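You operate a simulated robot arm through the tools that you are given. There is no shell and no other tool.

You run a simulated robot arm. Do the job below in one go: nothing can be reset, and whatever is moved stays where it is left.

JOB
Plant the brown bulb in the orange pot, cover it and firm it.
Fine: one scoopful from the compost tub with the green scoop, pressed with the wooden tamper; both tools go back, the tub ends pushed in. Set down upright: green scoop, wooden tamper.

The check looks at the end state, three seconds after you hand in, the way a careful person would. Anything else that was tipped, shoved, dropped, spilled or broken makes it a failure. A push-on lid holds only when it is set on centred and level and pressed home; a screw cap is set on level and turned clockwise until tight.

ROBOT AND FRAMES
A 7-joint arm with a two-finger parallel gripper, fixed in place. Base frame: the origin is at the foot of the arm, x ahead of it, y to its left, z up. Units: mm, rad, N and s.
Its first joint turns from -2.897 to 2.897 rad. Payload 4.4 kg.
The tool frame sits at the grasp point between the pads (the TCP): z along the fingers, y along the line on which they close. The tips reach 23 mm beyond it. Largest opening 94 mm; finger width 38, thickness 10; the body of the gripper, 54 by 96 mm, starts 39 mm behind the TCP.
Orientation is that of the tool frame in the base frame, as a unit quaternion [w, x, y, z]. With the fingers straight down and closing along the base's y, the tool's x points along the base's -x, its y along +y and its z along -z.

CONTROLS
- The arm moves only by the tool move_arm. Its argument "motion" is a list of rows, each an object (a shift or turn left out is 0, a gripper value left out holds the last) with "grip": the opening, from 0 (shut) to 1 (fully open); "dp": the shift along the base's x, y, z in mm, a list of three; "turn": the turn, a rotation vector about the base's x, y, z in rad, a list of three. In form: [{"grip": grip, "dp": [tx, ty, tz], "turn": [ax, ay, az]}, ...]. A call has 1 to 20 rows; each row shifts and turns the commanded pose from where the row before left it. Each row takes 0.2 s and may step no farther than 50 mm and 0.15 rad from the row before; otherwise, or with a gripper value out of range, the whole call is refused. Where a pose cannot be reached the arm comes as near as it can. A force on the tool above 40 N (or 10 N above the force at the start of the call, whichever is more), or a blocked arm, ends the call early, and 0.2 s more pass. The fingers move at their own pace (about 72 mm/s each) and stop on an object; they squeeze with about 30 N. The grip force told is the motor's: it shows also when the fingers shut on nothing. Time passes only in rows, and 0.2 s behind the last, so rows that do not move let the fingers close. The reply holds the time, the measured pose of the TCP, the force on the tool along the base axes, the opening and the grip force, in the units named above and with some noise, with the torque about the TCP (base axes, N m) and any sound that the robot's microphone picked up, and new pictures: "views" is both (left out), scene, wrist or none.
- Cameras (640 x 400 px; columns grow to the right, rows downward): "scene" is fixed at [45, -493.6, 1641]; the picture's right is [0.74, -0.67, 0.00], its down [-0.30, -0.33, -0.89] and it looks along [0.60, 0.66, -0.45] (base axes); focal length 334 px, centre (320, 200). "wrist" rides on the gripper at [86, 16, -74] in the tool frame; the picture's right is [-0.18, 0.98, 0.00], its down [-0.58, -0.11, -0.81] and it looks along [-0.79, -0.15, 0.59] (tool axes); focal length 243 px, centre (320, 200). There is no depth. A picture from a camera that has moved, and an enlarged one, comes with that camera's place and axes in the base frame and with its lens. The place of the scene camera against the robot may be out by one fixed shift of up to 18 mm in any direction.
- zoom(camera, box): a new picture of the part [left, top, right, bottom] of that camera's present view, enlarged. No time passes.
- close_job(): hands the job in; it is judged then, once.

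Places have to be worked out from the pictures, the camera data and where the tool is seen. Open the gripper and draw the arm clear of the work before you hand the job in, unless the task says otherwise.

The tools are called after "Call:" as a command line: name --argument value ..., lists and objects as JSON in quotes. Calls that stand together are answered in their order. move_arm: Moves the arm, as the interface text tells. Its arguments: {"type":"object","properties":{"motion":{"type":"array","items":{"type":"object","properties":{"grip":{"type":"number"},"dp":{"type":"array","items":{"type":"number"}},"turn":{"type":"array","items":{"type":"number"}}}}},"views":{"type":"string","enum":["both","scene","wrist","none"]}},"required":["motion"]} The other tools are called the same way: zoom (camera, box) takes an enlarged picture of a part of a camera's view; close_job () hands the job in.

At the start:

```text
time: 0.0
eef_pos: [532.1, 435.5, 1297.9]
orientation: [0.001, 0.0, 1.0, 0.0]
ft_force: [-0.1, -0.2, -0.4]
wrist_torque: [0.0, 0.01, -0.01]
width: 93.9
gripper_force: 0.0
```

scene: 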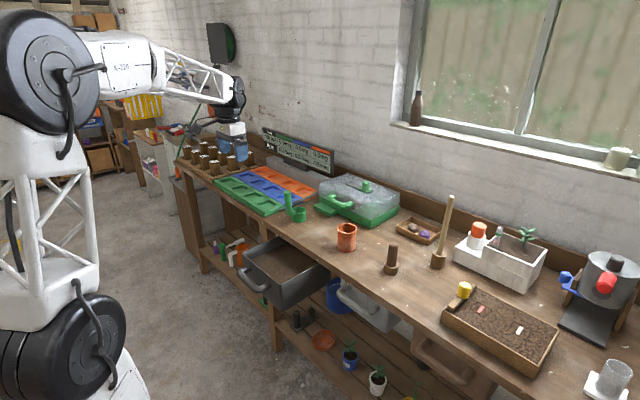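
wrist: 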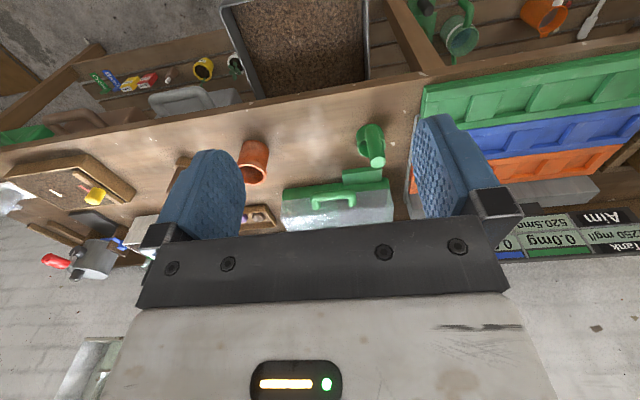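

The scene shows a bench with an open tub (drawer), green scoop, orange pot, tampers and a bulb tray. I zoom in to identify them.

Call:
zoom --camera "scene" --box '[230, 170, 390, 270]'

Call:
zoom --camera "scene" --box '[360, 190, 480, 290]'

Call:
zoom --camera "scene" --box '[230, 220, 360, 320]'

Call:
zoom --camera "wrist" --box '[150, 80, 450, 260]'

```text
4.00 times, centred on (310, 220) of scene
camera zoom: at [45.0, -493.6, 1641.0], right [0.74, -0.67, 0.0], down [-0.3, -0.33, -0.89], along [0.6, 0.66, -0.45], focal length 1338 px, centre (360, 120)
```

zoom: 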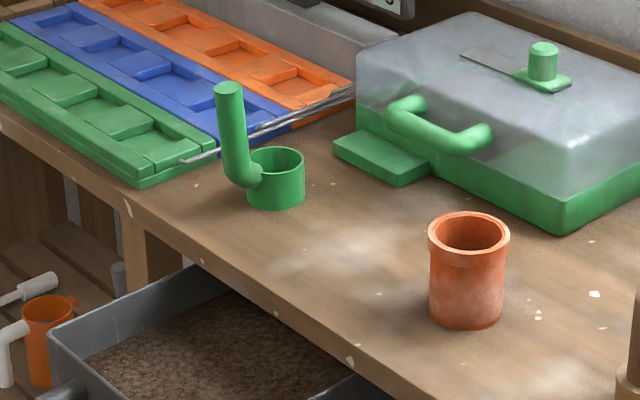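

```text
4.00 times, centred on (420, 240) of scene
camera zoom: at [45.0, -493.6, 1641.0], right [0.74, -0.67, 0.0], down [-0.3, -0.33, -0.89], along [0.6, 0.66, -0.45], focal length 1338 px, centre (-80, 40)
```

zoom: 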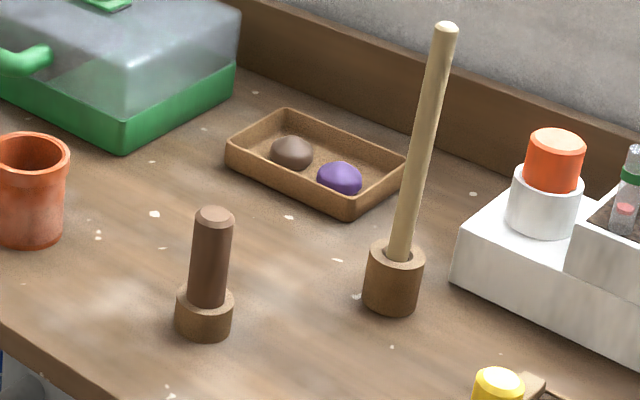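

```text
4.00 times, centred on (295, 270) of scene
camera zoom: at [45.0, -493.6, 1641.0], right [0.74, -0.67, 0.0], down [-0.3, -0.33, -0.89], along [0.6, 0.66, -0.45], focal length 1338 px, centre (420, -80)
```

zoom: 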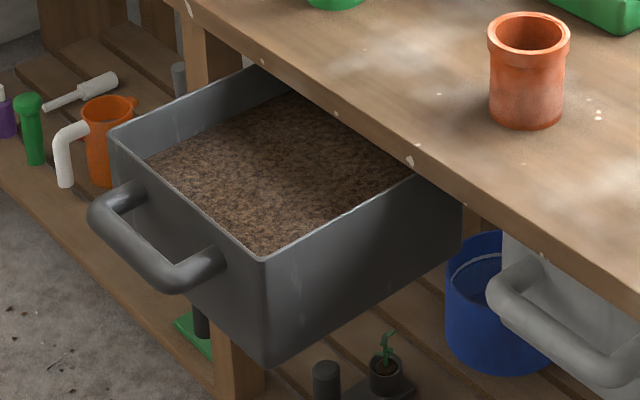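

```text
2.13 times, centred on (300, 170) of wrist
camera zoom: at [445.1, 451.7, 1371.9], right [0.18, 0.98, 0.0], down [0.58, -0.11, 0.81], along [0.79, -0.15, -0.59], focal length 518 px, centre (363, 264)
```

zoom: 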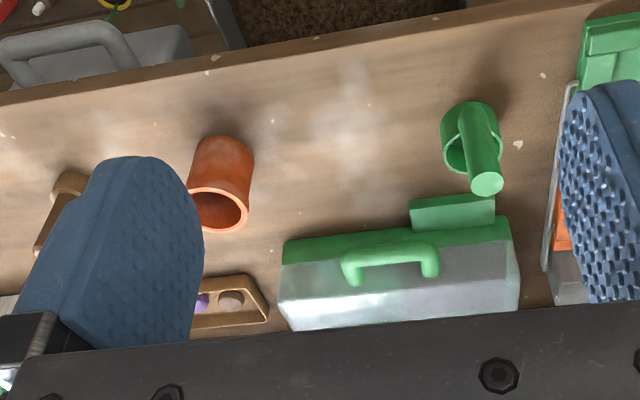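

From both cameras, the pot rim triangulates to about (828, 221, 993) and the bench to about z≈900. I move the arm back and to the right for a closer wrist look at the pot, tray and tampers.

Call:
move_arm --motion '[{"dp": [-14, -40, -16]}, {"dp": [-14, -40, -16]}, {"dp": [-14, -40, -16]}, {"dp": [-14, -40, -16]}, {"dp": [-14, -40, -16]}, {"dp": [-14, -40, -16]}, {}]' --views "both"

```text
time: 1.6
eef_pos: [448.0, 193.8, 1200.3]
orientation: [0.001, 0.0, 1.0, -0.001]
ft_force: [0.8, 0.3, 1.1]
wrist_torque: [-0.01, -0.02, 0.0]
width: 93.7
gripper_force: 0.2
camera wrist: at [361.0, 210.5, 1274.9], right [0.18, 0.98, 0.0], down [0.58, -0.11, 0.81], along [0.79, -0.15, -0.59], focal length 243 px, centre (320, 200)
```

scene: 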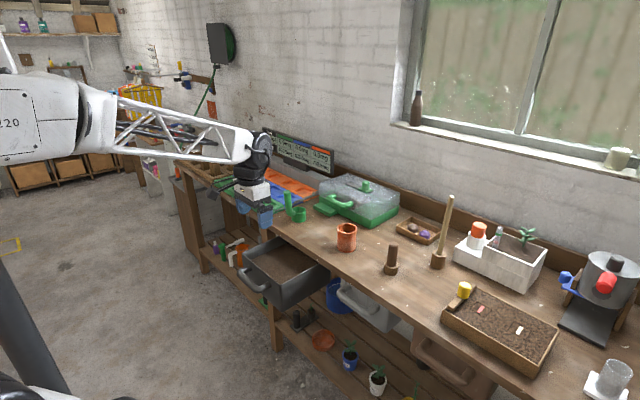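
wrist: 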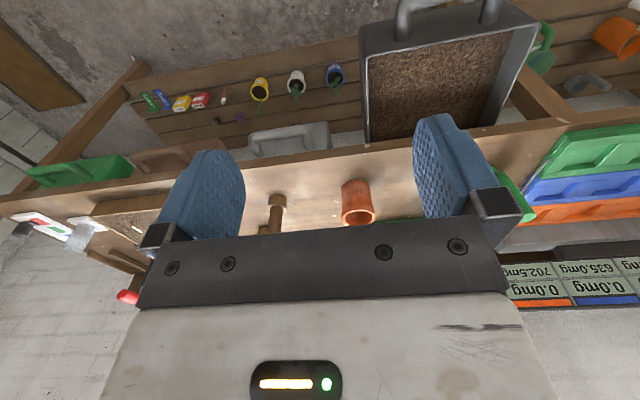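

I zoom in on the wrist view for the tub, the pot and the short tamper.

Call:
zoom --camera "wrist" --box '[340, 0, 580, 150]'

Call:
zoom --camera "wrist" --box '[230, 130, 430, 250]'

Call:
zoom --camera "scene" --box '[370, 180, 470, 280]'

```text
2.67 times, centred on (460, 75) of wrist
camera zoom: at [361.0, 210.5, 1274.9], right [0.18, 0.98, 0.0], down [0.58, -0.11, 0.81], along [0.79, -0.15, -0.59], focal length 647 px, centre (-53, 533)
```

zoom: 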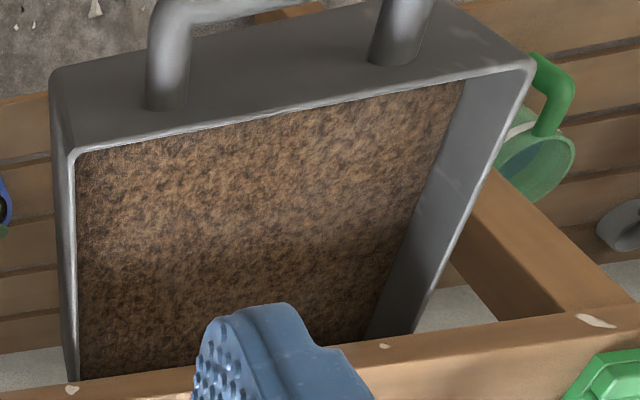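

```text
3.20 times, centred on (330, 190) of wrist
camera zoom: at [361.0, 210.5, 1274.9], right [0.18, 0.98, 0.0], down [0.58, -0.11, 0.81], along [0.79, -0.15, -0.59], focal length 776 px, centre (288, 232)
```

zoom: 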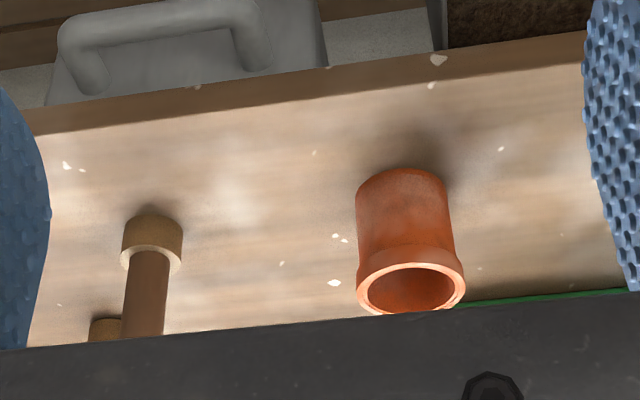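

```text
4.00 times, centred on (420, 230) of scene
camera zoom: at [45.0, -493.6, 1641.0], right [0.74, -0.67, 0.0], down [-0.3, -0.33, -0.89], along [0.6, 0.66, -0.45], focal length 1338 px, centre (-80, 80)
```

zoom: 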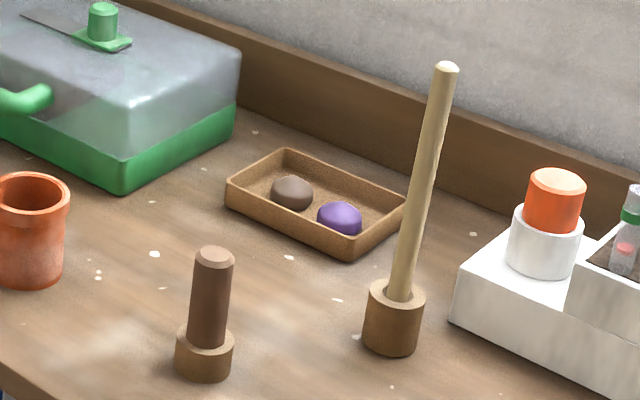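

The short dark piece stands at about (851, 28), the tall stick at about (993, −69), and the bulb tray spans about x 1060–1175, y 25–160 with the brown bulb near (1118, 110). I move in, staying high, for a closer look.

Call:
move_arm --motion '[{"dp": [48, -9, -2]}, {"dp": [48, -9, -2]}, {"dp": [48, -9, -2]}, {"dp": [48, -9, -2]}, {"dp": [48, -9, -2]}, {"dp": [48, -9, -2]}, {"dp": [48, -9, -2]}, {"dp": [48, -9, -2]}, {"dp": [48, -9, -2]}, {}]' --views "both"

```text
time: 3.8
eef_pos: [880.9, 116.1, 1184.6]
orientation: [0.001, 0.0, 1.0, 0.0]
ft_force: [-0.5, -0.8, -0.3]
wrist_torque: [0.02, -0.01, 0.02]
width: 94.1
gripper_force: 0.1
camera wrist: at [793.4, 131.4, 1258.8], right [0.18, 0.98, 0.0], down [0.58, -0.11, 0.81], along [0.79, -0.15, -0.59], focal length 243 px, centre (320, 200)
```

scene: 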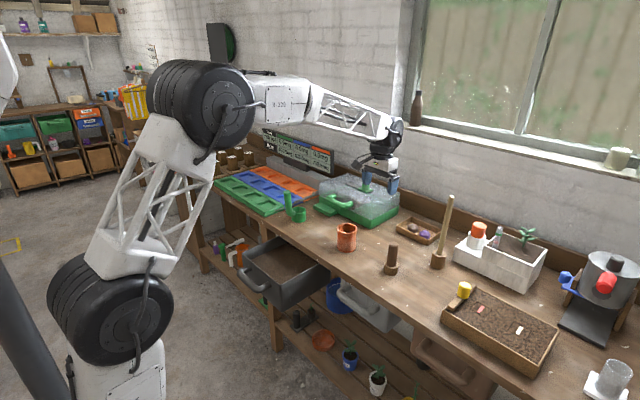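
wrist: 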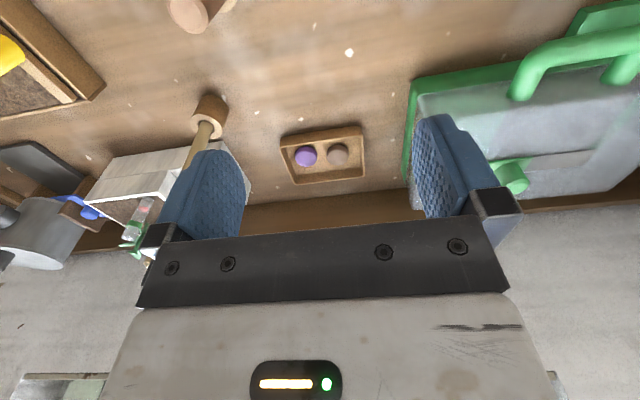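

Call:
zoom --camera "wrist" --box '[260, 100, 400, 200]'

Call:
zoom --camera "wrist" --box '[150, 0, 270, 160]'

```text
4.00 times, centred on (330, 150) of wrist
camera zoom: at [793.4, 131.4, 1258.8], right [0.18, 0.98, 0.0], down [0.58, -0.11, 0.81], along [0.79, -0.15, -0.59], focal length 970 px, centre (280, 400)
```

zoom: 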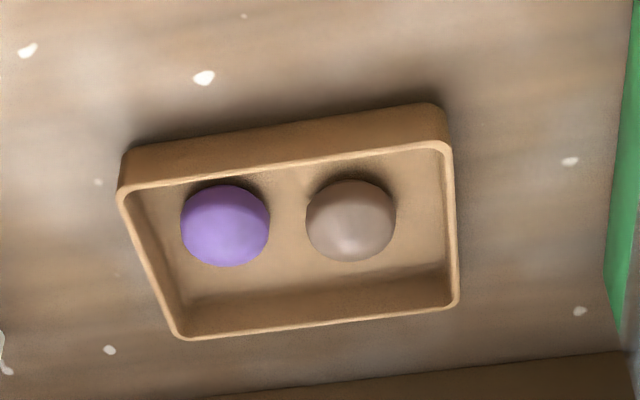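

```text
2.50 times, centred on (210, 80) of wrist
camera zoom: at [793.4, 131.4, 1258.8], right [0.18, 0.98, 0.0], down [0.58, -0.11, 0.81], along [0.79, -0.15, -0.59], focal length 606 px, centre (595, 500)
```

zoom: 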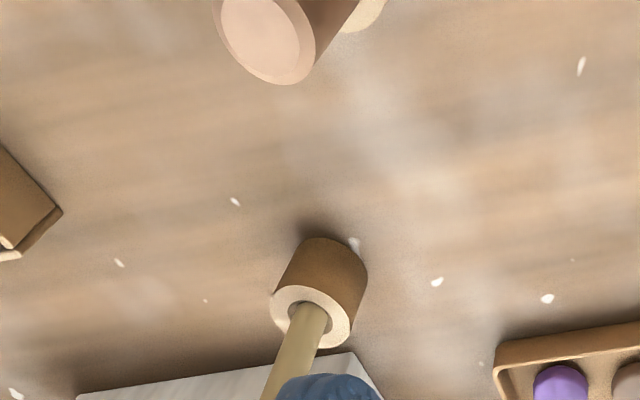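

The brown bulb is about 42 mm wide at roughly (1110, 105), with a gap of about 17 mm to the purple one. I test how far the vertical tool reaches at this height before choosing the grasp.

Call:
move_arm --motion '[{"dp": [45, -2, 0]}, {"dp": [45, -2, 0]}, {"dp": [45, -2, 0]}, {"dp": [45, -2, 0]}, {"dp": [45, -2, 0]}, {}, {}]' --views "both"

```text
time: 5.4
eef_pos: [1104.9, 106.6, 1183.7]
orientation: [0.0, 0.0, 1.0, 0.0]
ft_force: [0.3, 0.2, -0.6]
wrist_torque: [0.01, 0.04, 0.03]
width: 94.0
gripper_force: 0.0
camera wrist: at [1018.2, 121.5, 1258.0], right [0.18, 0.98, 0.0], down [0.58, -0.11, 0.81], along [0.79, -0.15, -0.59], focal length 243 px, centre (320, 200)
```

scene: 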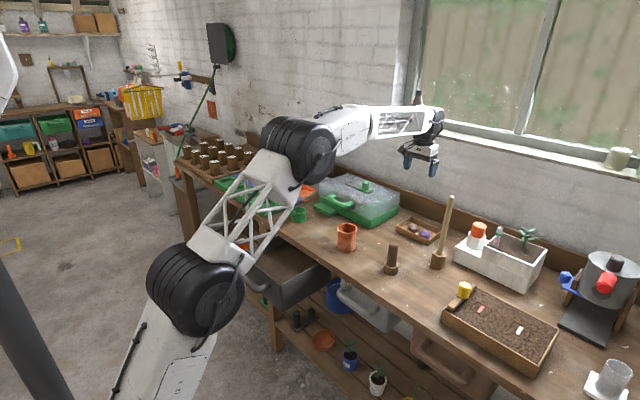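
wrist: 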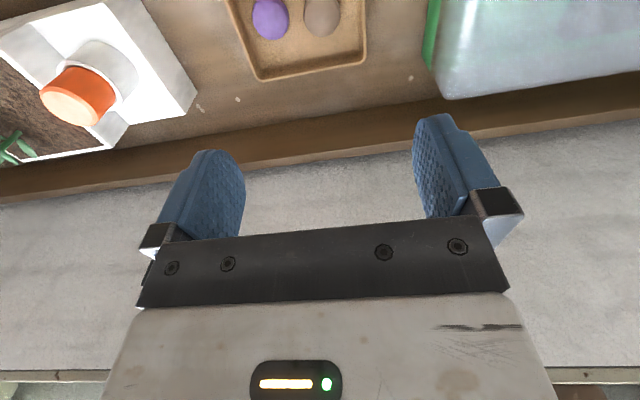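

The vertical tool reaches x≈1105 without trouble. I zoom in to refine the bulb position from this nearly overhead view.

Call:
zoom --camera "wrist" --box '[220, 0, 380, 100]'

```text
4.00 times, centred on (300, 50) of wrist
camera zoom: at [1018.2, 121.5, 1258.0], right [0.18, 0.98, 0.0], down [0.58, -0.11, 0.81], along [0.79, -0.15, -0.59], focal length 970 px, centre (400, 800)
```

zoom: 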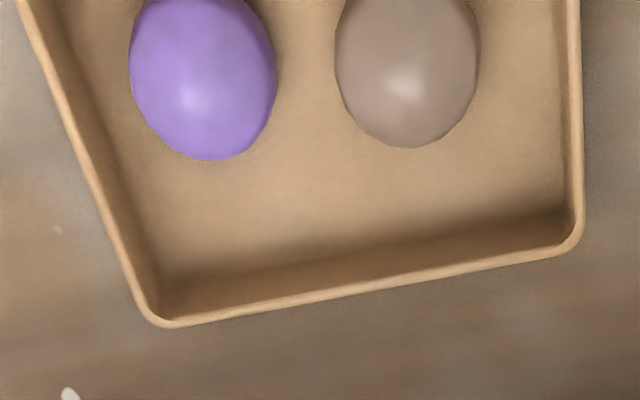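

The bulb sits at about (1112, 105), so I'll grasp closing along x, where there is room in the tray. I rotate the tool 90° about z here, up high, and part-close the fingers.

Call:
move_arm --motion '[{"turn": [0, 0, 0.1428], "grip": 0.75}, {"turn": [0, 0, 0.1428]}, {"turn": [0, 0, 0.1428]}, {"turn": [0, 0, 0.1428]}, {"turn": [0, 0, 0.1428]}, {"turn": [0, 0, 0.1428]}, {"turn": [0, 0, 0.1428]}, {"turn": [0, 0, 0.1428]}, {"turn": [0, 0, 0.1428]}, {"turn": [0, 0, 0.1428]}, {"turn": [0, 0, 0.1428]}, {"dp": [5, -1, -20]}, {"dp": [0, 0, -30]}, {}]' --views "both"

```text
time: 8.4
eef_pos: [1110.5, 103.0, 1133.9]
orientation: [0.0, -0.707, 0.707, -0.001]
ft_force: [0.0, -0.1, -0.3]
wrist_torque: [0.02, 0.01, 0.03]
width: 70.4
gripper_force: 0.1
camera wrist: at [1093.1, 16.3, 1208.3], right [-0.98, 0.18, 0.0], down [0.11, 0.58, 0.81], along [0.15, 0.79, -0.59], focal length 243 px, centre (320, 200)
```

scene: 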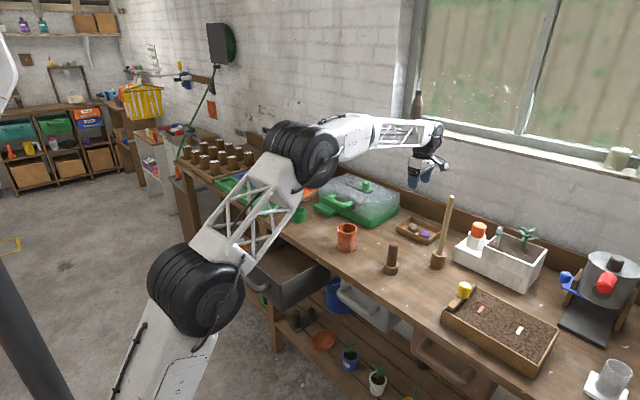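
wrist: 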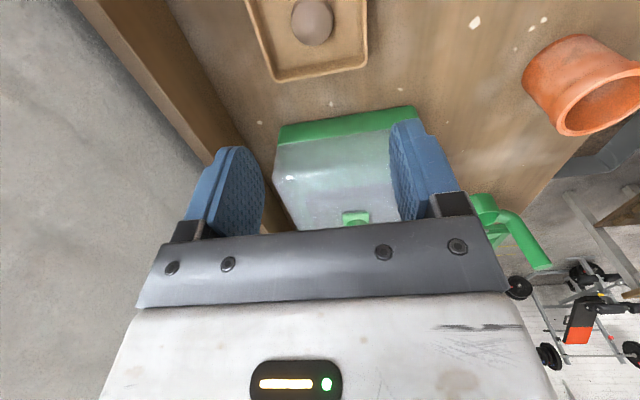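

The bulb is at about (1115, 104). I descend in steps and stop above the rim to check alignment.

Call:
move_arm --motion '[{"dp": [4, 1, -40], "grip": 0.66}, {"dp": [0, 0, -40]}, {"dp": [0, 0, -40]}, {"dp": [0, 0, -30]}, {}]' --views "both"

Call:
zoom --camera "scene" --box '[370, 170, 470, 270]'

```text
time: 9.6
eef_pos: [1114.3, 105.8, 982.5]
orientation: [0.0, -0.707, 0.707, 0.0]
ft_force: [0.7, 0.1, 0.4]
wrist_torque: [0.02, 0.01, 0.04]
width: 61.8
gripper_force: 0.0
camera wrist: at [1097.1, 18.1, 1056.7], right [-0.98, 0.18, 0.0], down [0.11, 0.58, 0.81], along [0.15, 0.79, -0.59], focal length 243 px, centre (320, 200)
```

scene: 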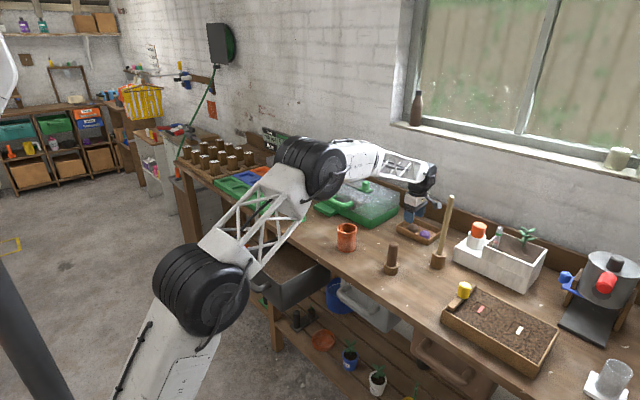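
wrist: 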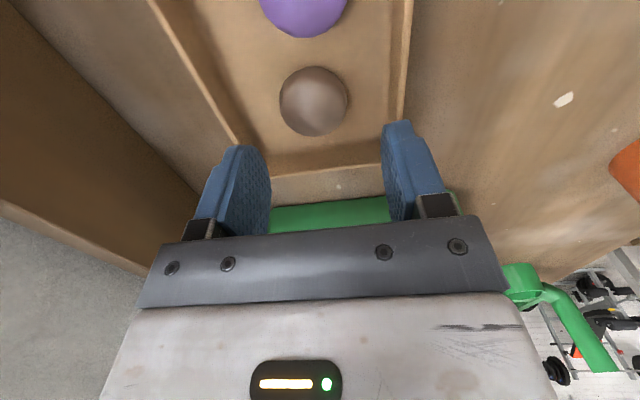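

```text
4.00 times, centred on (420, 220) of scene
camera zoom: at [45.0, -493.6, 1641.0], right [0.74, -0.67, 0.0], down [-0.3, -0.33, -0.89], along [0.6, 0.66, -0.45], focal length 1338 px, centre (-80, 120)
```

zoom: 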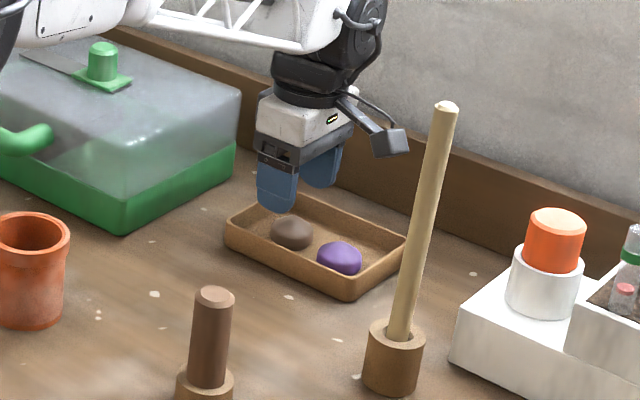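

The fingers straddle the bulb in x; the y estimates run 99–106, so I go for 103. I lower further and check again.

Call:
move_arm --motion '[{"dp": [1, -2, -20]}, {"dp": [0, 0, -8]}, {}]' --views "both"

Call:
zoom --camera "wrist" --box '[220, 60, 420, 240]'

Call:
zoom --camera "scene" --box '[390, 190, 450, 250]'

```text
time: 10.4
eef_pos: [1115.0, 102.8, 954.9]
orientation: [0.0, -0.707, 0.707, 0.0]
ft_force: [-0.4, 0.3, 0.6]
wrist_torque: [-0.03, 0.01, 0.01]
width: 62.3
gripper_force: 0.1
camera wrist: at [1098.3, 15.9, 1029.6], right [-0.98, 0.18, 0.0], down [0.11, 0.58, 0.81], along [0.15, 0.79, -0.59], focal length 243 px, centre (320, 200)
```

scene: 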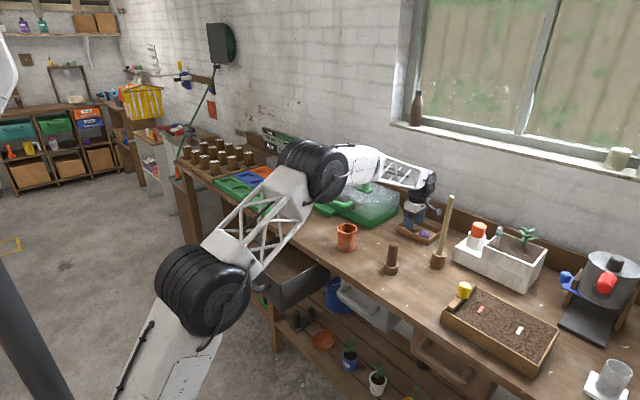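
wrist: 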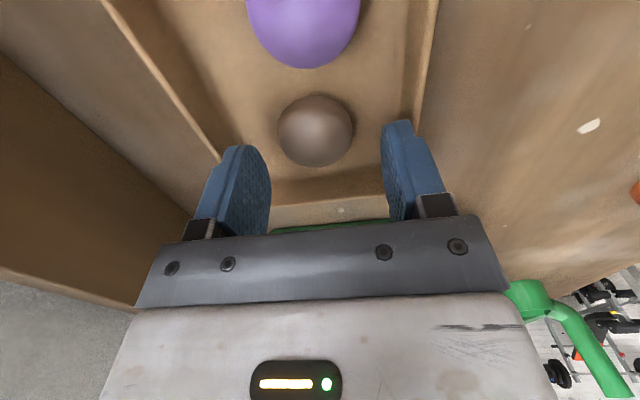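

```text
2.22 times, centred on (320, 150) of wrist
camera zoom: at [1098.3, 15.9, 1029.6], right [-0.98, 0.18, 0.0], down [0.11, 0.58, 0.81], along [0.15, 0.79, -0.59], focal length 539 px, centre (320, 311)
```

zoom: 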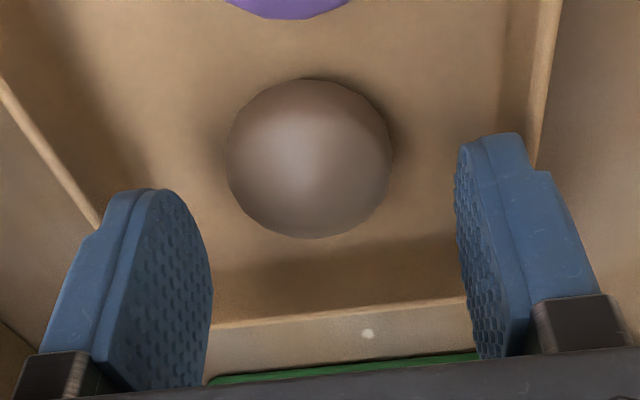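

```text
6.67 times, centred on (420, 220) of scene
camera zoom: at [45.0, -493.6, 1641.0], right [0.74, -0.67, 0.0], down [-0.3, -0.33, -0.89], along [0.6, 0.66, -0.45], focal length 2230 px, centre (-347, 67)
```

zoom: 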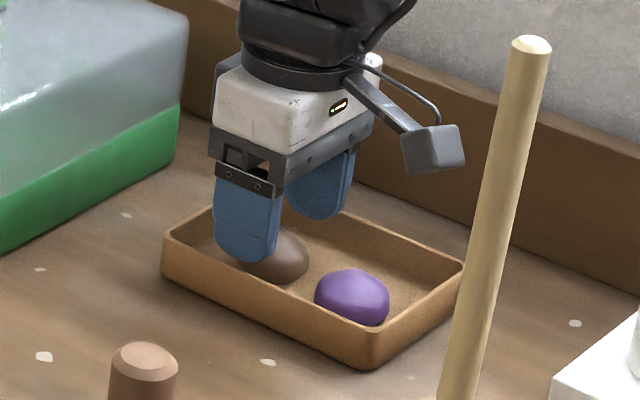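

The bulb lies between the fingers with y about right. I lower 15 mm so the tips pass the bulb's equator, then close.

Call:
move_arm --motion '[{"dp": [0, -1, -9]}, {"dp": [0, 0, -6]}, {}, {"grip": 0.3}, {"grip": 0.3}, {"grip": 0.3}, {}]' --views "both"

Call:
zoom --camera "scene" --box '[390, 190, 450, 250]'

```text
time: 12.0
eef_pos: [1115.5, 102.2, 941.1]
orientation: [0.001, -0.707, 0.707, 0.0]
ft_force: [-0.1, 0.0, 0.2]
wrist_torque: [-0.03, 0.0, 0.03]
width: 35.6
gripper_force: 30.0
camera wrist: at [1098.7, 14.9, 1015.0], right [-0.98, 0.18, 0.0], down [0.11, 0.58, 0.81], along [0.15, 0.79, -0.59], focal length 243 px, centre (320, 200)
```

scene: 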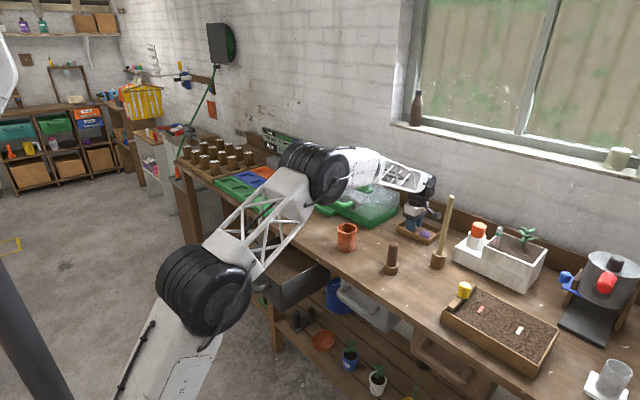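
wrist: 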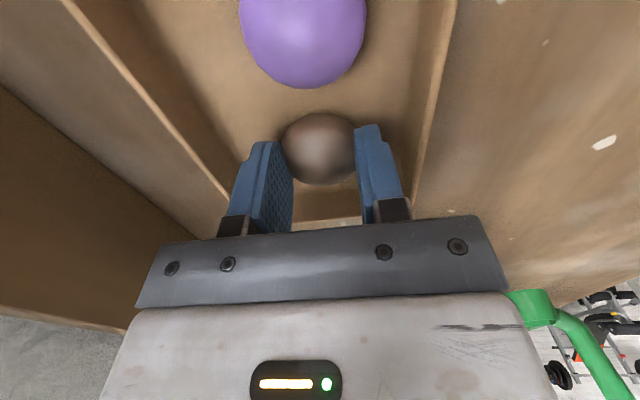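

```text
6.67 times, centred on (420, 220) of scene
camera zoom: at [45.0, -493.6, 1641.0], right [0.74, -0.67, 0.0], down [-0.3, -0.33, -0.89], along [0.6, 0.66, -0.45], focal length 2230 px, centre (-347, 67)
```

zoom: 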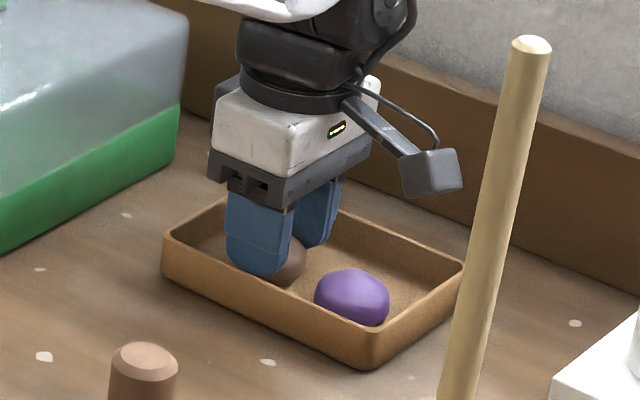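

The grip width of 35.6 mm suggests the fingers hold above the bulb's equator. I reopen slightly, lower 8 mm and regrip.

Call:
move_arm --motion '[{"grip": 0.58}, {"grip": 0.58}, {"dp": [0, -1, -5]}, {"dp": [0, 0, -4]}, {}, {"grip": 0.3}, {"grip": 0.3}, {"grip": 0.3}, {}]' --views "both"

Call:
zoom --camera "scene" --box '[390, 190, 450, 250]'

```text
time: 14.0
eef_pos: [1116.1, 101.5, 931.7]
orientation: [0.0, 0.708, -0.706, 0.0]
ft_force: [0.1, 0.0, -1.0]
wrist_torque: [-0.01, -0.02, -0.02]
width: 38.8
gripper_force: 30.1
camera wrist: at [1098.5, 13.5, 1005.8], right [-0.98, 0.18, 0.0], down [0.11, 0.58, 0.81], along [0.15, 0.79, -0.59], focal length 243 px, centre (320, 200)
```

scene: 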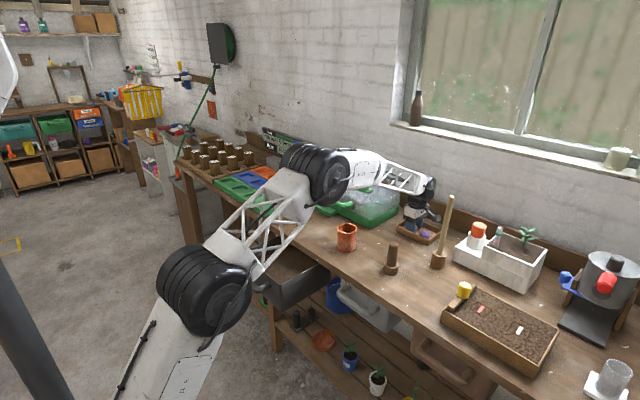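
wrist: 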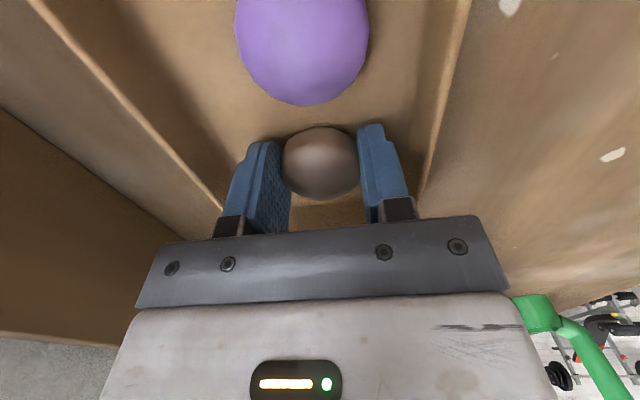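

```text
6.67 times, centred on (420, 220) of scene
camera zoom: at [45.0, -493.6, 1641.0], right [0.74, -0.67, 0.0], down [-0.3, -0.33, -0.89], along [0.6, 0.66, -0.45], focal length 2230 px, centre (-347, 67)
```

zoom: 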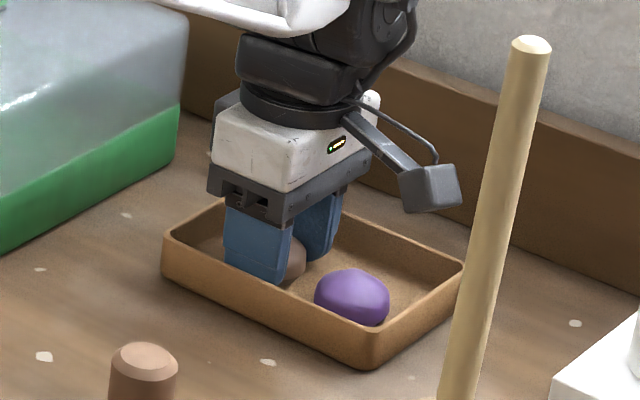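

The grip is now 38.8 mm, close to the full bulb width. I lift gently and check it is held.

Call:
move_arm --motion '[{"dp": [0, 0, 5]}, {"dp": [0, 0, 10]}, {"dp": [0, 0, 20]}, {"dp": [0, 0, 35]}, {"dp": [0, 0, 40]}, {}]' --views "both"

Call:
zoom --camera "scene" --box '[380, 160, 460, 250]'

```text
time: 15.4
eef_pos: [1115.6, 101.2, 1040.7]
orientation: [0.0, -0.707, 0.707, 0.0]
ft_force: [-0.3, 0.1, -0.7]
wrist_torque: [0.0, -0.02, 0.0]
width: 38.9
gripper_force: 30.1
camera wrist: at [1098.9, 14.1, 1115.7], right [-0.98, 0.18, 0.0], down [0.11, 0.58, 0.81], along [0.15, 0.79, -0.59], focal length 243 px, centre (320, 200)
```

scene: 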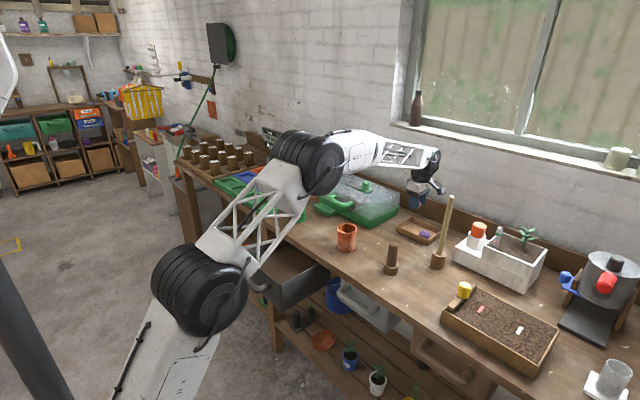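
wrist: 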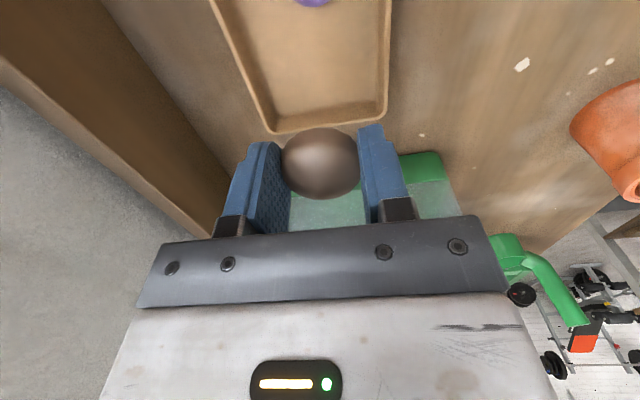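

```text
4.44 times, centred on (420, 205) of scene
camera zoom: at [45.0, -493.6, 1641.0], right [0.74, -0.67, 0.0], down [-0.3, -0.33, -0.89], along [0.6, 0.66, -0.45], focal length 1487 px, centre (-124, 178)
```

zoom: 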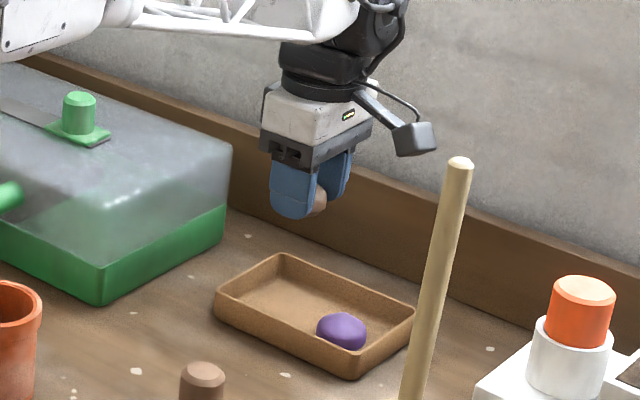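

The bulb is held securely. From several wrist views, the pot rim centre comes out at about (838, 207, 985), so I carry the bulb above it and look.

Call:
move_arm --motion '[{"dp": [0, 0, 40]}, {"dp": [-40, 15, 4]}, {"dp": [-40, 15, 4]}, {"dp": [-40, 15, 2]}, {"dp": [-40, 15, 0]}, {"dp": [-40, 15, 0]}, {"dp": [-40, 15, 0]}, {"dp": [-37, 16, 0]}, {}, {}]' --views "both"

Call:
zoom --camera "scene" --box '[310, 180, 400, 260]'

Call:
zoom --camera "wrist" --box '[220, 40, 440, 220]'

```text
time: 17.6
eef_pos: [836.2, 206.9, 1091.7]
orientation: [0.0, -0.707, 0.707, 0.0]
ft_force: [0.1, 0.6, -0.4]
wrist_torque: [-0.03, -0.02, 0.0]
width: 38.8
gripper_force: 29.8
camera wrist: at [820.0, 120.4, 1166.7], right [-0.98, 0.18, 0.0], down [0.11, 0.58, 0.81], along [0.15, 0.79, -0.59], focal length 243 px, centre (320, 200)
```

scene: 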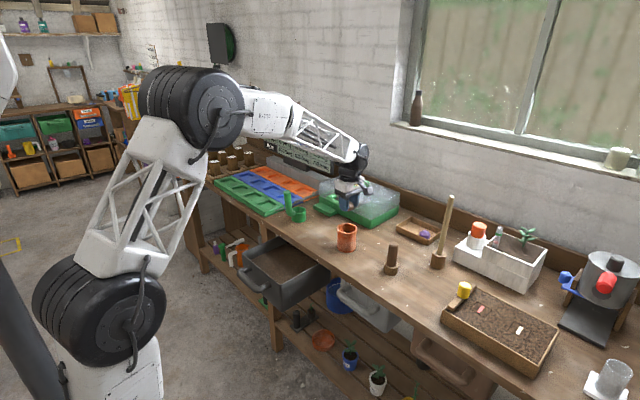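
wrist: 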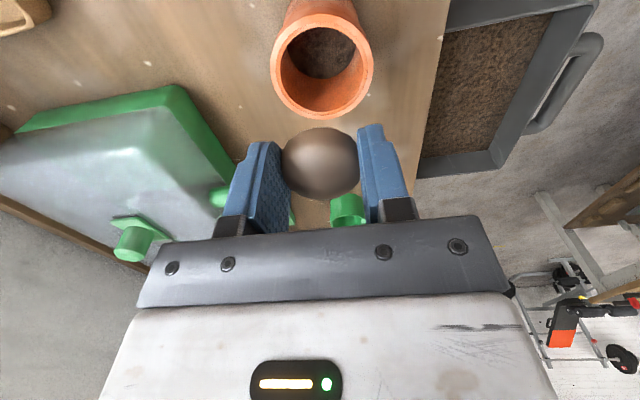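

```text
5.00 times, centred on (355, 220) of scene
camera zoom: at [45.0, -493.6, 1641.0], right [0.74, -0.67, 0.0], down [-0.3, -0.33, -0.89], along [0.6, 0.66, -0.45], focal length 1673 px, centre (145, 100)
```

zoom: 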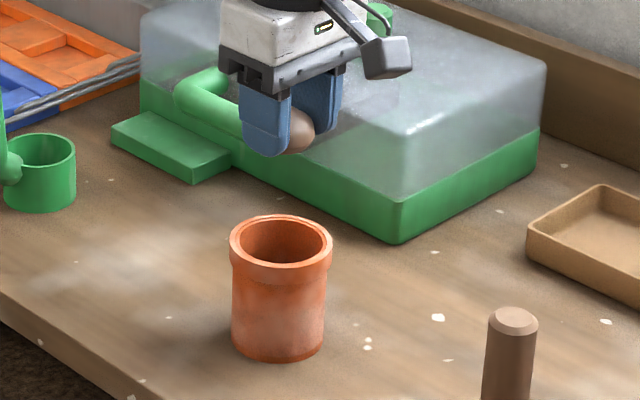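

```text
2.22 times, centred on (330, 130) of wrist
camera zoom: at [820.0, 120.4, 1166.7], right [-0.98, 0.18, 0.0], down [0.11, 0.58, 0.81], along [0.15, 0.79, -0.59], focal length 539 px, centre (298, 356)
```

zoom: 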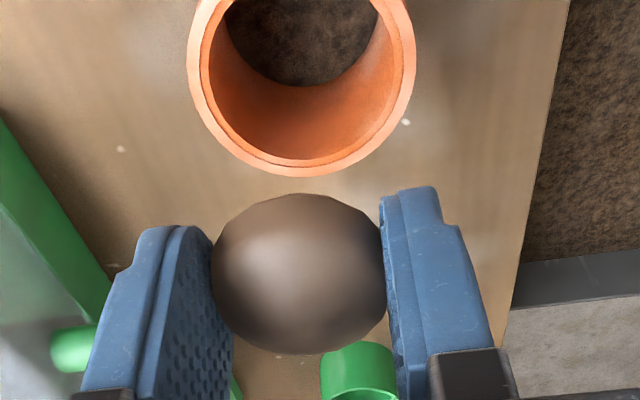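

The pot holds a little compost, and its rim centre appears at about (835, 203). I shift slightly and lower in stages to just above the rim.

Call:
move_arm --motion '[{"dp": [-1, -3, -30]}, {"dp": [0, 0, -20]}, {"dp": [0, 0, -12]}, {}]' --views "both"

Call:
zoom --camera "scene" --box '[310, 190, 390, 260]'

Call:
zoom --camera "wrist" --box '[220, 40, 440, 220]'

```text
time: 18.6
eef_pos: [837.4, 204.1, 1028.5]
orientation: [-0.001, -0.707, 0.707, 0.0]
ft_force: [-0.9, -0.7, 0.1]
wrist_torque: [-0.01, 0.01, 0.0]
width: 38.6
gripper_force: 29.7
camera wrist: at [820.5, 117.1, 1104.0], right [-0.98, 0.18, 0.0], down [0.11, 0.58, 0.81], along [0.15, 0.79, -0.59], focal length 243 px, centre (320, 200)
```

scene: 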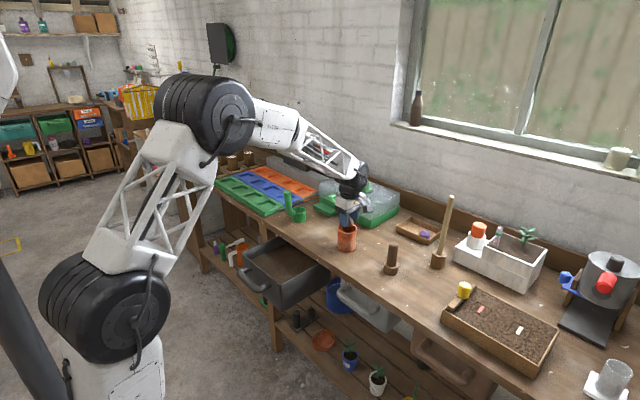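
wrist: 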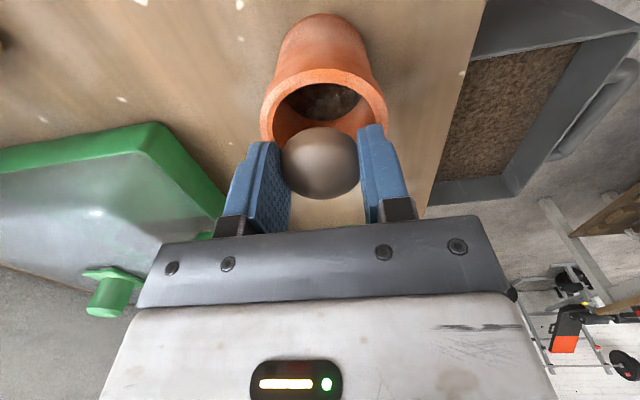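

```text
5.71 times, centred on (350, 225) of scene
camera zoom: at [45.0, -493.6, 1641.0], right [0.74, -0.67, 0.0], down [-0.3, -0.33, -0.89], along [0.6, 0.66, -0.45], focal length 1912 px, centre (149, 57)
```

zoom: 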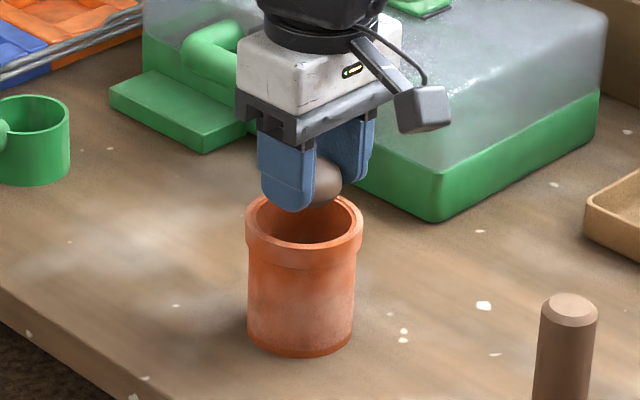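

```text
2.22 times, centred on (330, 130) of wrist
camera zoom: at [820.5, 117.1, 1104.0], right [-0.98, 0.18, 0.0], down [0.11, 0.58, 0.81], along [0.15, 0.79, -0.59], focal length 539 px, centre (298, 356)
```

zoom: 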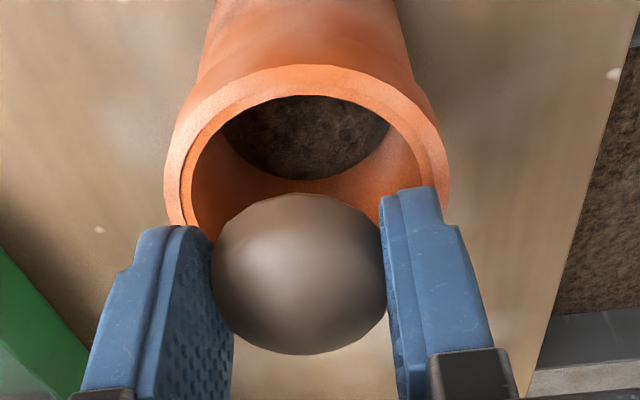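

The bulb is centred over the pot at about (836, 205) with the rim at z≈993. I lower 6 mm more and release the bulb into the mouth.

Call:
move_arm --motion '[{"dp": [-1, 0, -6]}, {}, {"grip": 0.7}, {"grip": 0.7}, {"grip": 0.7}, {"dp": [0, 0, 30]}, {"dp": [0, 0, 40]}, {}]' --views "both"

Call:
zoom --camera "wrist" --box '[220, 0, 440, 140]'

```text
time: 20.4
eef_pos: [835.8, 203.6, 1093.7]
orientation: [0.0, -0.707, 0.707, 0.0]
ft_force: [0.4, -0.5, -0.6]
wrist_torque: [-0.02, -0.02, 0.0]
width: 65.7
gripper_force: 0.2
camera wrist: at [818.9, 116.5, 1168.0], right [-0.98, 0.18, 0.0], down [0.11, 0.58, 0.81], along [0.15, 0.79, -0.59], focal length 243 px, centre (320, 200)
```

scene: 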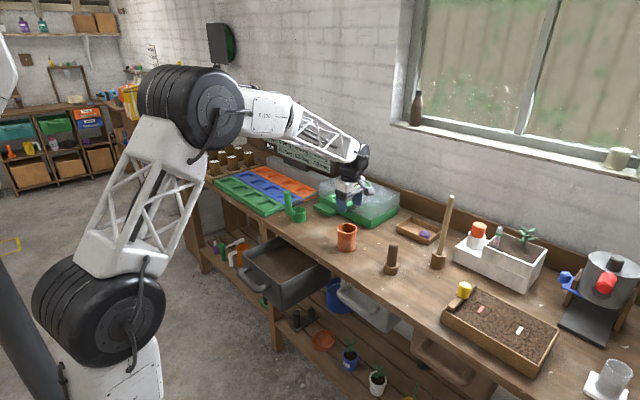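
wrist: 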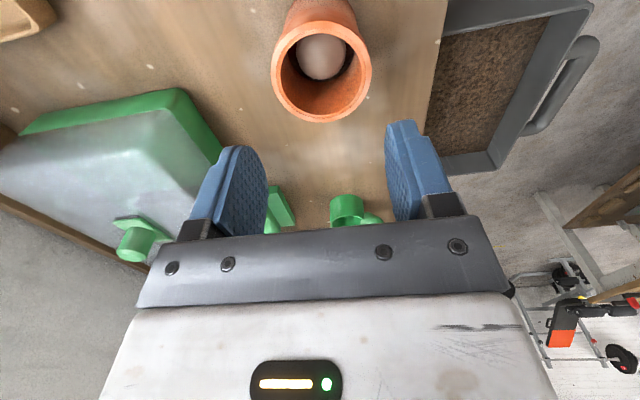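

```text
2.86 times, centred on (330, 70) of wrist
camera zoom: at [818.9, 116.5, 1168.0], right [-0.98, 0.18, 0.0], down [0.11, 0.58, 0.81], along [0.15, 0.79, -0.59], focal length 693 px, centre (291, 571)
```

zoom: 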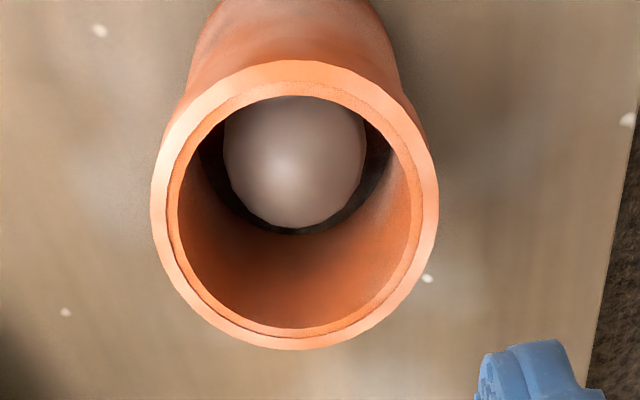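

The bulb is in the pot. Next I locate the tub and scoop precisely: back the arm off with yaw returning to 0, to look at both from the front.

Call:
move_arm --motion '[{"dp": [0, 0, 40], "grip": 1.0}, {"dp": [-38, 12, 2], "turn": [0, 0, -0.1428]}, {"dp": [-38, 12, 2], "turn": [0, 0, -0.1428]}, {"dp": [-38, 12, 2], "turn": [0, 0, -0.1428]}, {"dp": [-38, 12, 2], "turn": [0, 0, -0.1428]}, {"dp": [-38, 12, 2], "turn": [0, 0, -0.1428]}, {"dp": [-38, 12, 2], "turn": [0, 0, -0.1428]}, {"dp": [-38, 12, 2], "turn": [0, 0, -0.1428]}, {"dp": [-38, 12, 2], "turn": [0, 0, -0.1428]}, {"dp": [-38, 12, 2], "turn": [0, 0, -0.1428]}, {"dp": [-38, 12, 0], "turn": [0, 0, -0.1428]}, {"dp": [-38, 12, 0], "turn": [0, 0, -0.1428]}, {}, {}]' --views "both"

Call:
zoom --camera "wrist" --box '[220, 0, 460, 150]'

Call:
zoom --camera "wrist" --box '[230, 130, 430, 250]'

```text
time: 23.4
eef_pos: [418.0, 335.7, 1153.2]
orientation: [0.0, -0.001, 1.0, 0.0]
ft_force: [0.4, -0.6, -0.3]
wrist_torque: [0.01, -0.01, -0.03]
width: 93.8
gripper_force: 0.1
camera wrist: at [330.6, 351.2, 1227.0], right [0.18, 0.98, 0.0], down [0.58, -0.11, 0.81], along [0.79, -0.15, -0.59], focal length 243 px, centre (320, 200)
```

scene: 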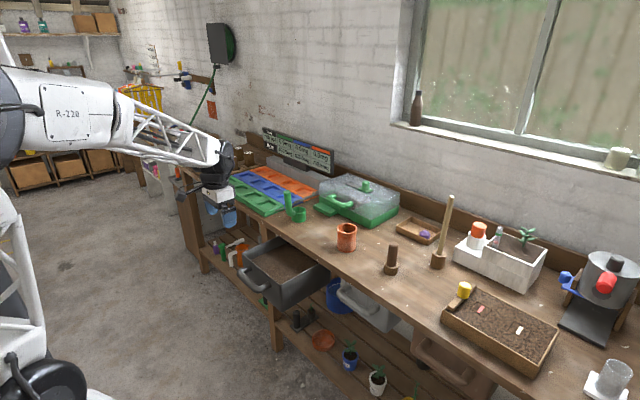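
wrist: 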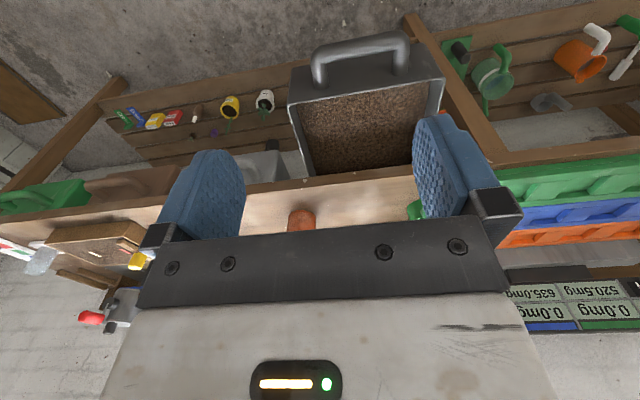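

```text
2.67 times, centred on (340, 75) of wrist
camera zoom: at [330.6, 351.2, 1227.0], right [0.18, 0.98, 0.0], down [0.58, -0.11, 0.81], along [0.79, -0.15, -0.59], focal length 647 px, centre (267, 533)
```

zoom: 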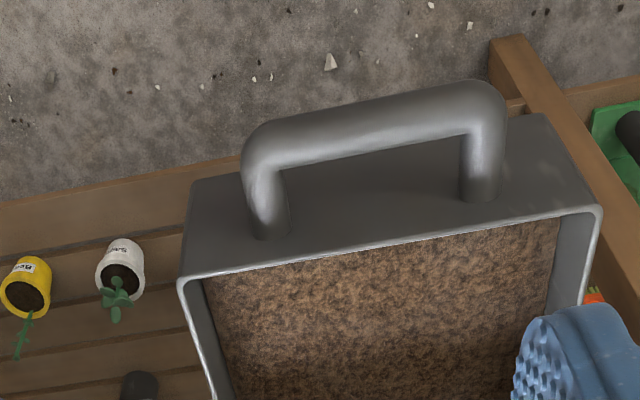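

```text
3.20 times, centred on (330, 190) of wrist
camera zoom: at [330.6, 351.2, 1227.0], right [0.18, 0.98, 0.0], down [0.58, -0.11, 0.81], along [0.79, -0.15, -0.59], focal length 776 px, centre (288, 232)
```

zoom: 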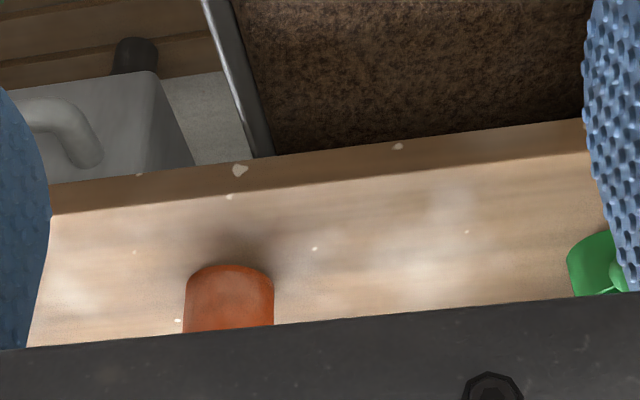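

The tub's opening spans y 252–510 with its front at x≈557 and rim at z≈843; the compost is at z≈800. Next I take a closer look at the green scoop at about (843, 496).

Call:
move_arm --motion '[{"dp": [30, 26, 8]}, {"dp": [30, 26, 8]}, {"dp": [30, 26, 8]}, {"dp": [30, 26, 8]}, {"dp": [30, 26, 8]}, {"dp": [32, 24, 7]}, {}, {}]' --views "both"

Call:
zoom --camera "wrist" --box '[260, 80, 420, 220]'

```text
time: 25.2
eef_pos: [600.9, 490.1, 1197.9]
orientation: [-0.001, 0.0, 1.0, 0.001]
ft_force: [-1.1, 0.4, -0.1]
wrist_torque: [-0.01, 0.02, -0.01]
width: 93.9
gripper_force: 0.0
camera wrist: at [512.8, 504.8, 1272.2], right [0.18, 0.98, 0.0], down [0.58, -0.11, 0.81], along [0.79, -0.15, -0.59], focal length 243 px, centre (320, 200)
```

scene: 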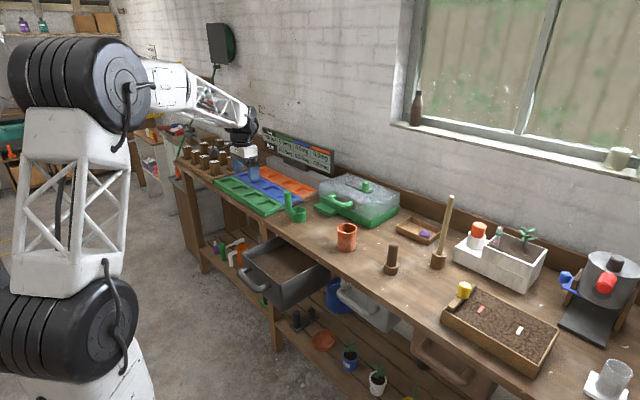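
wrist: 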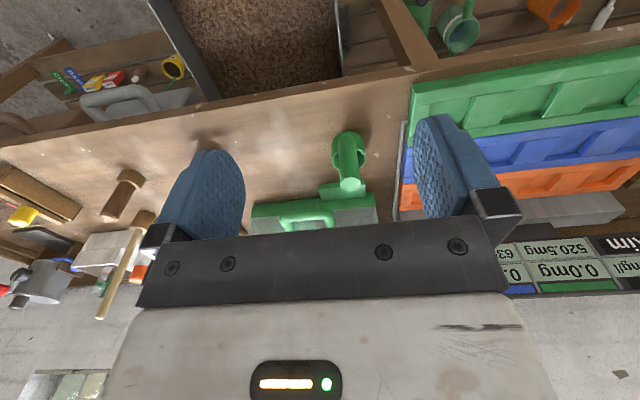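

```text
2.86 times, centred on (340, 150) of wrist
camera zoom: at [512.8, 504.8, 1272.2], right [0.18, 0.98, 0.0], down [0.58, -0.11, 0.81], along [0.79, -0.15, -0.59], focal length 693 px, centre (263, 343)
```

zoom: 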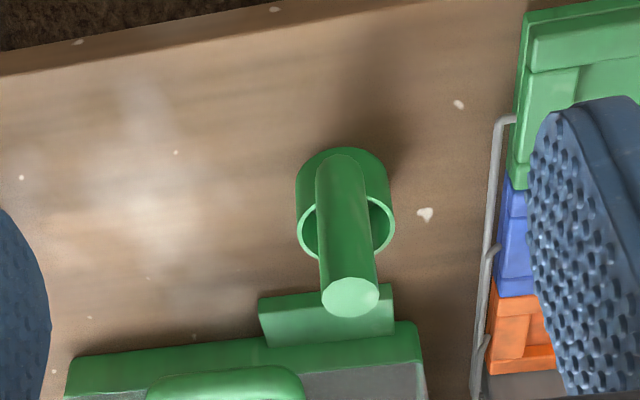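

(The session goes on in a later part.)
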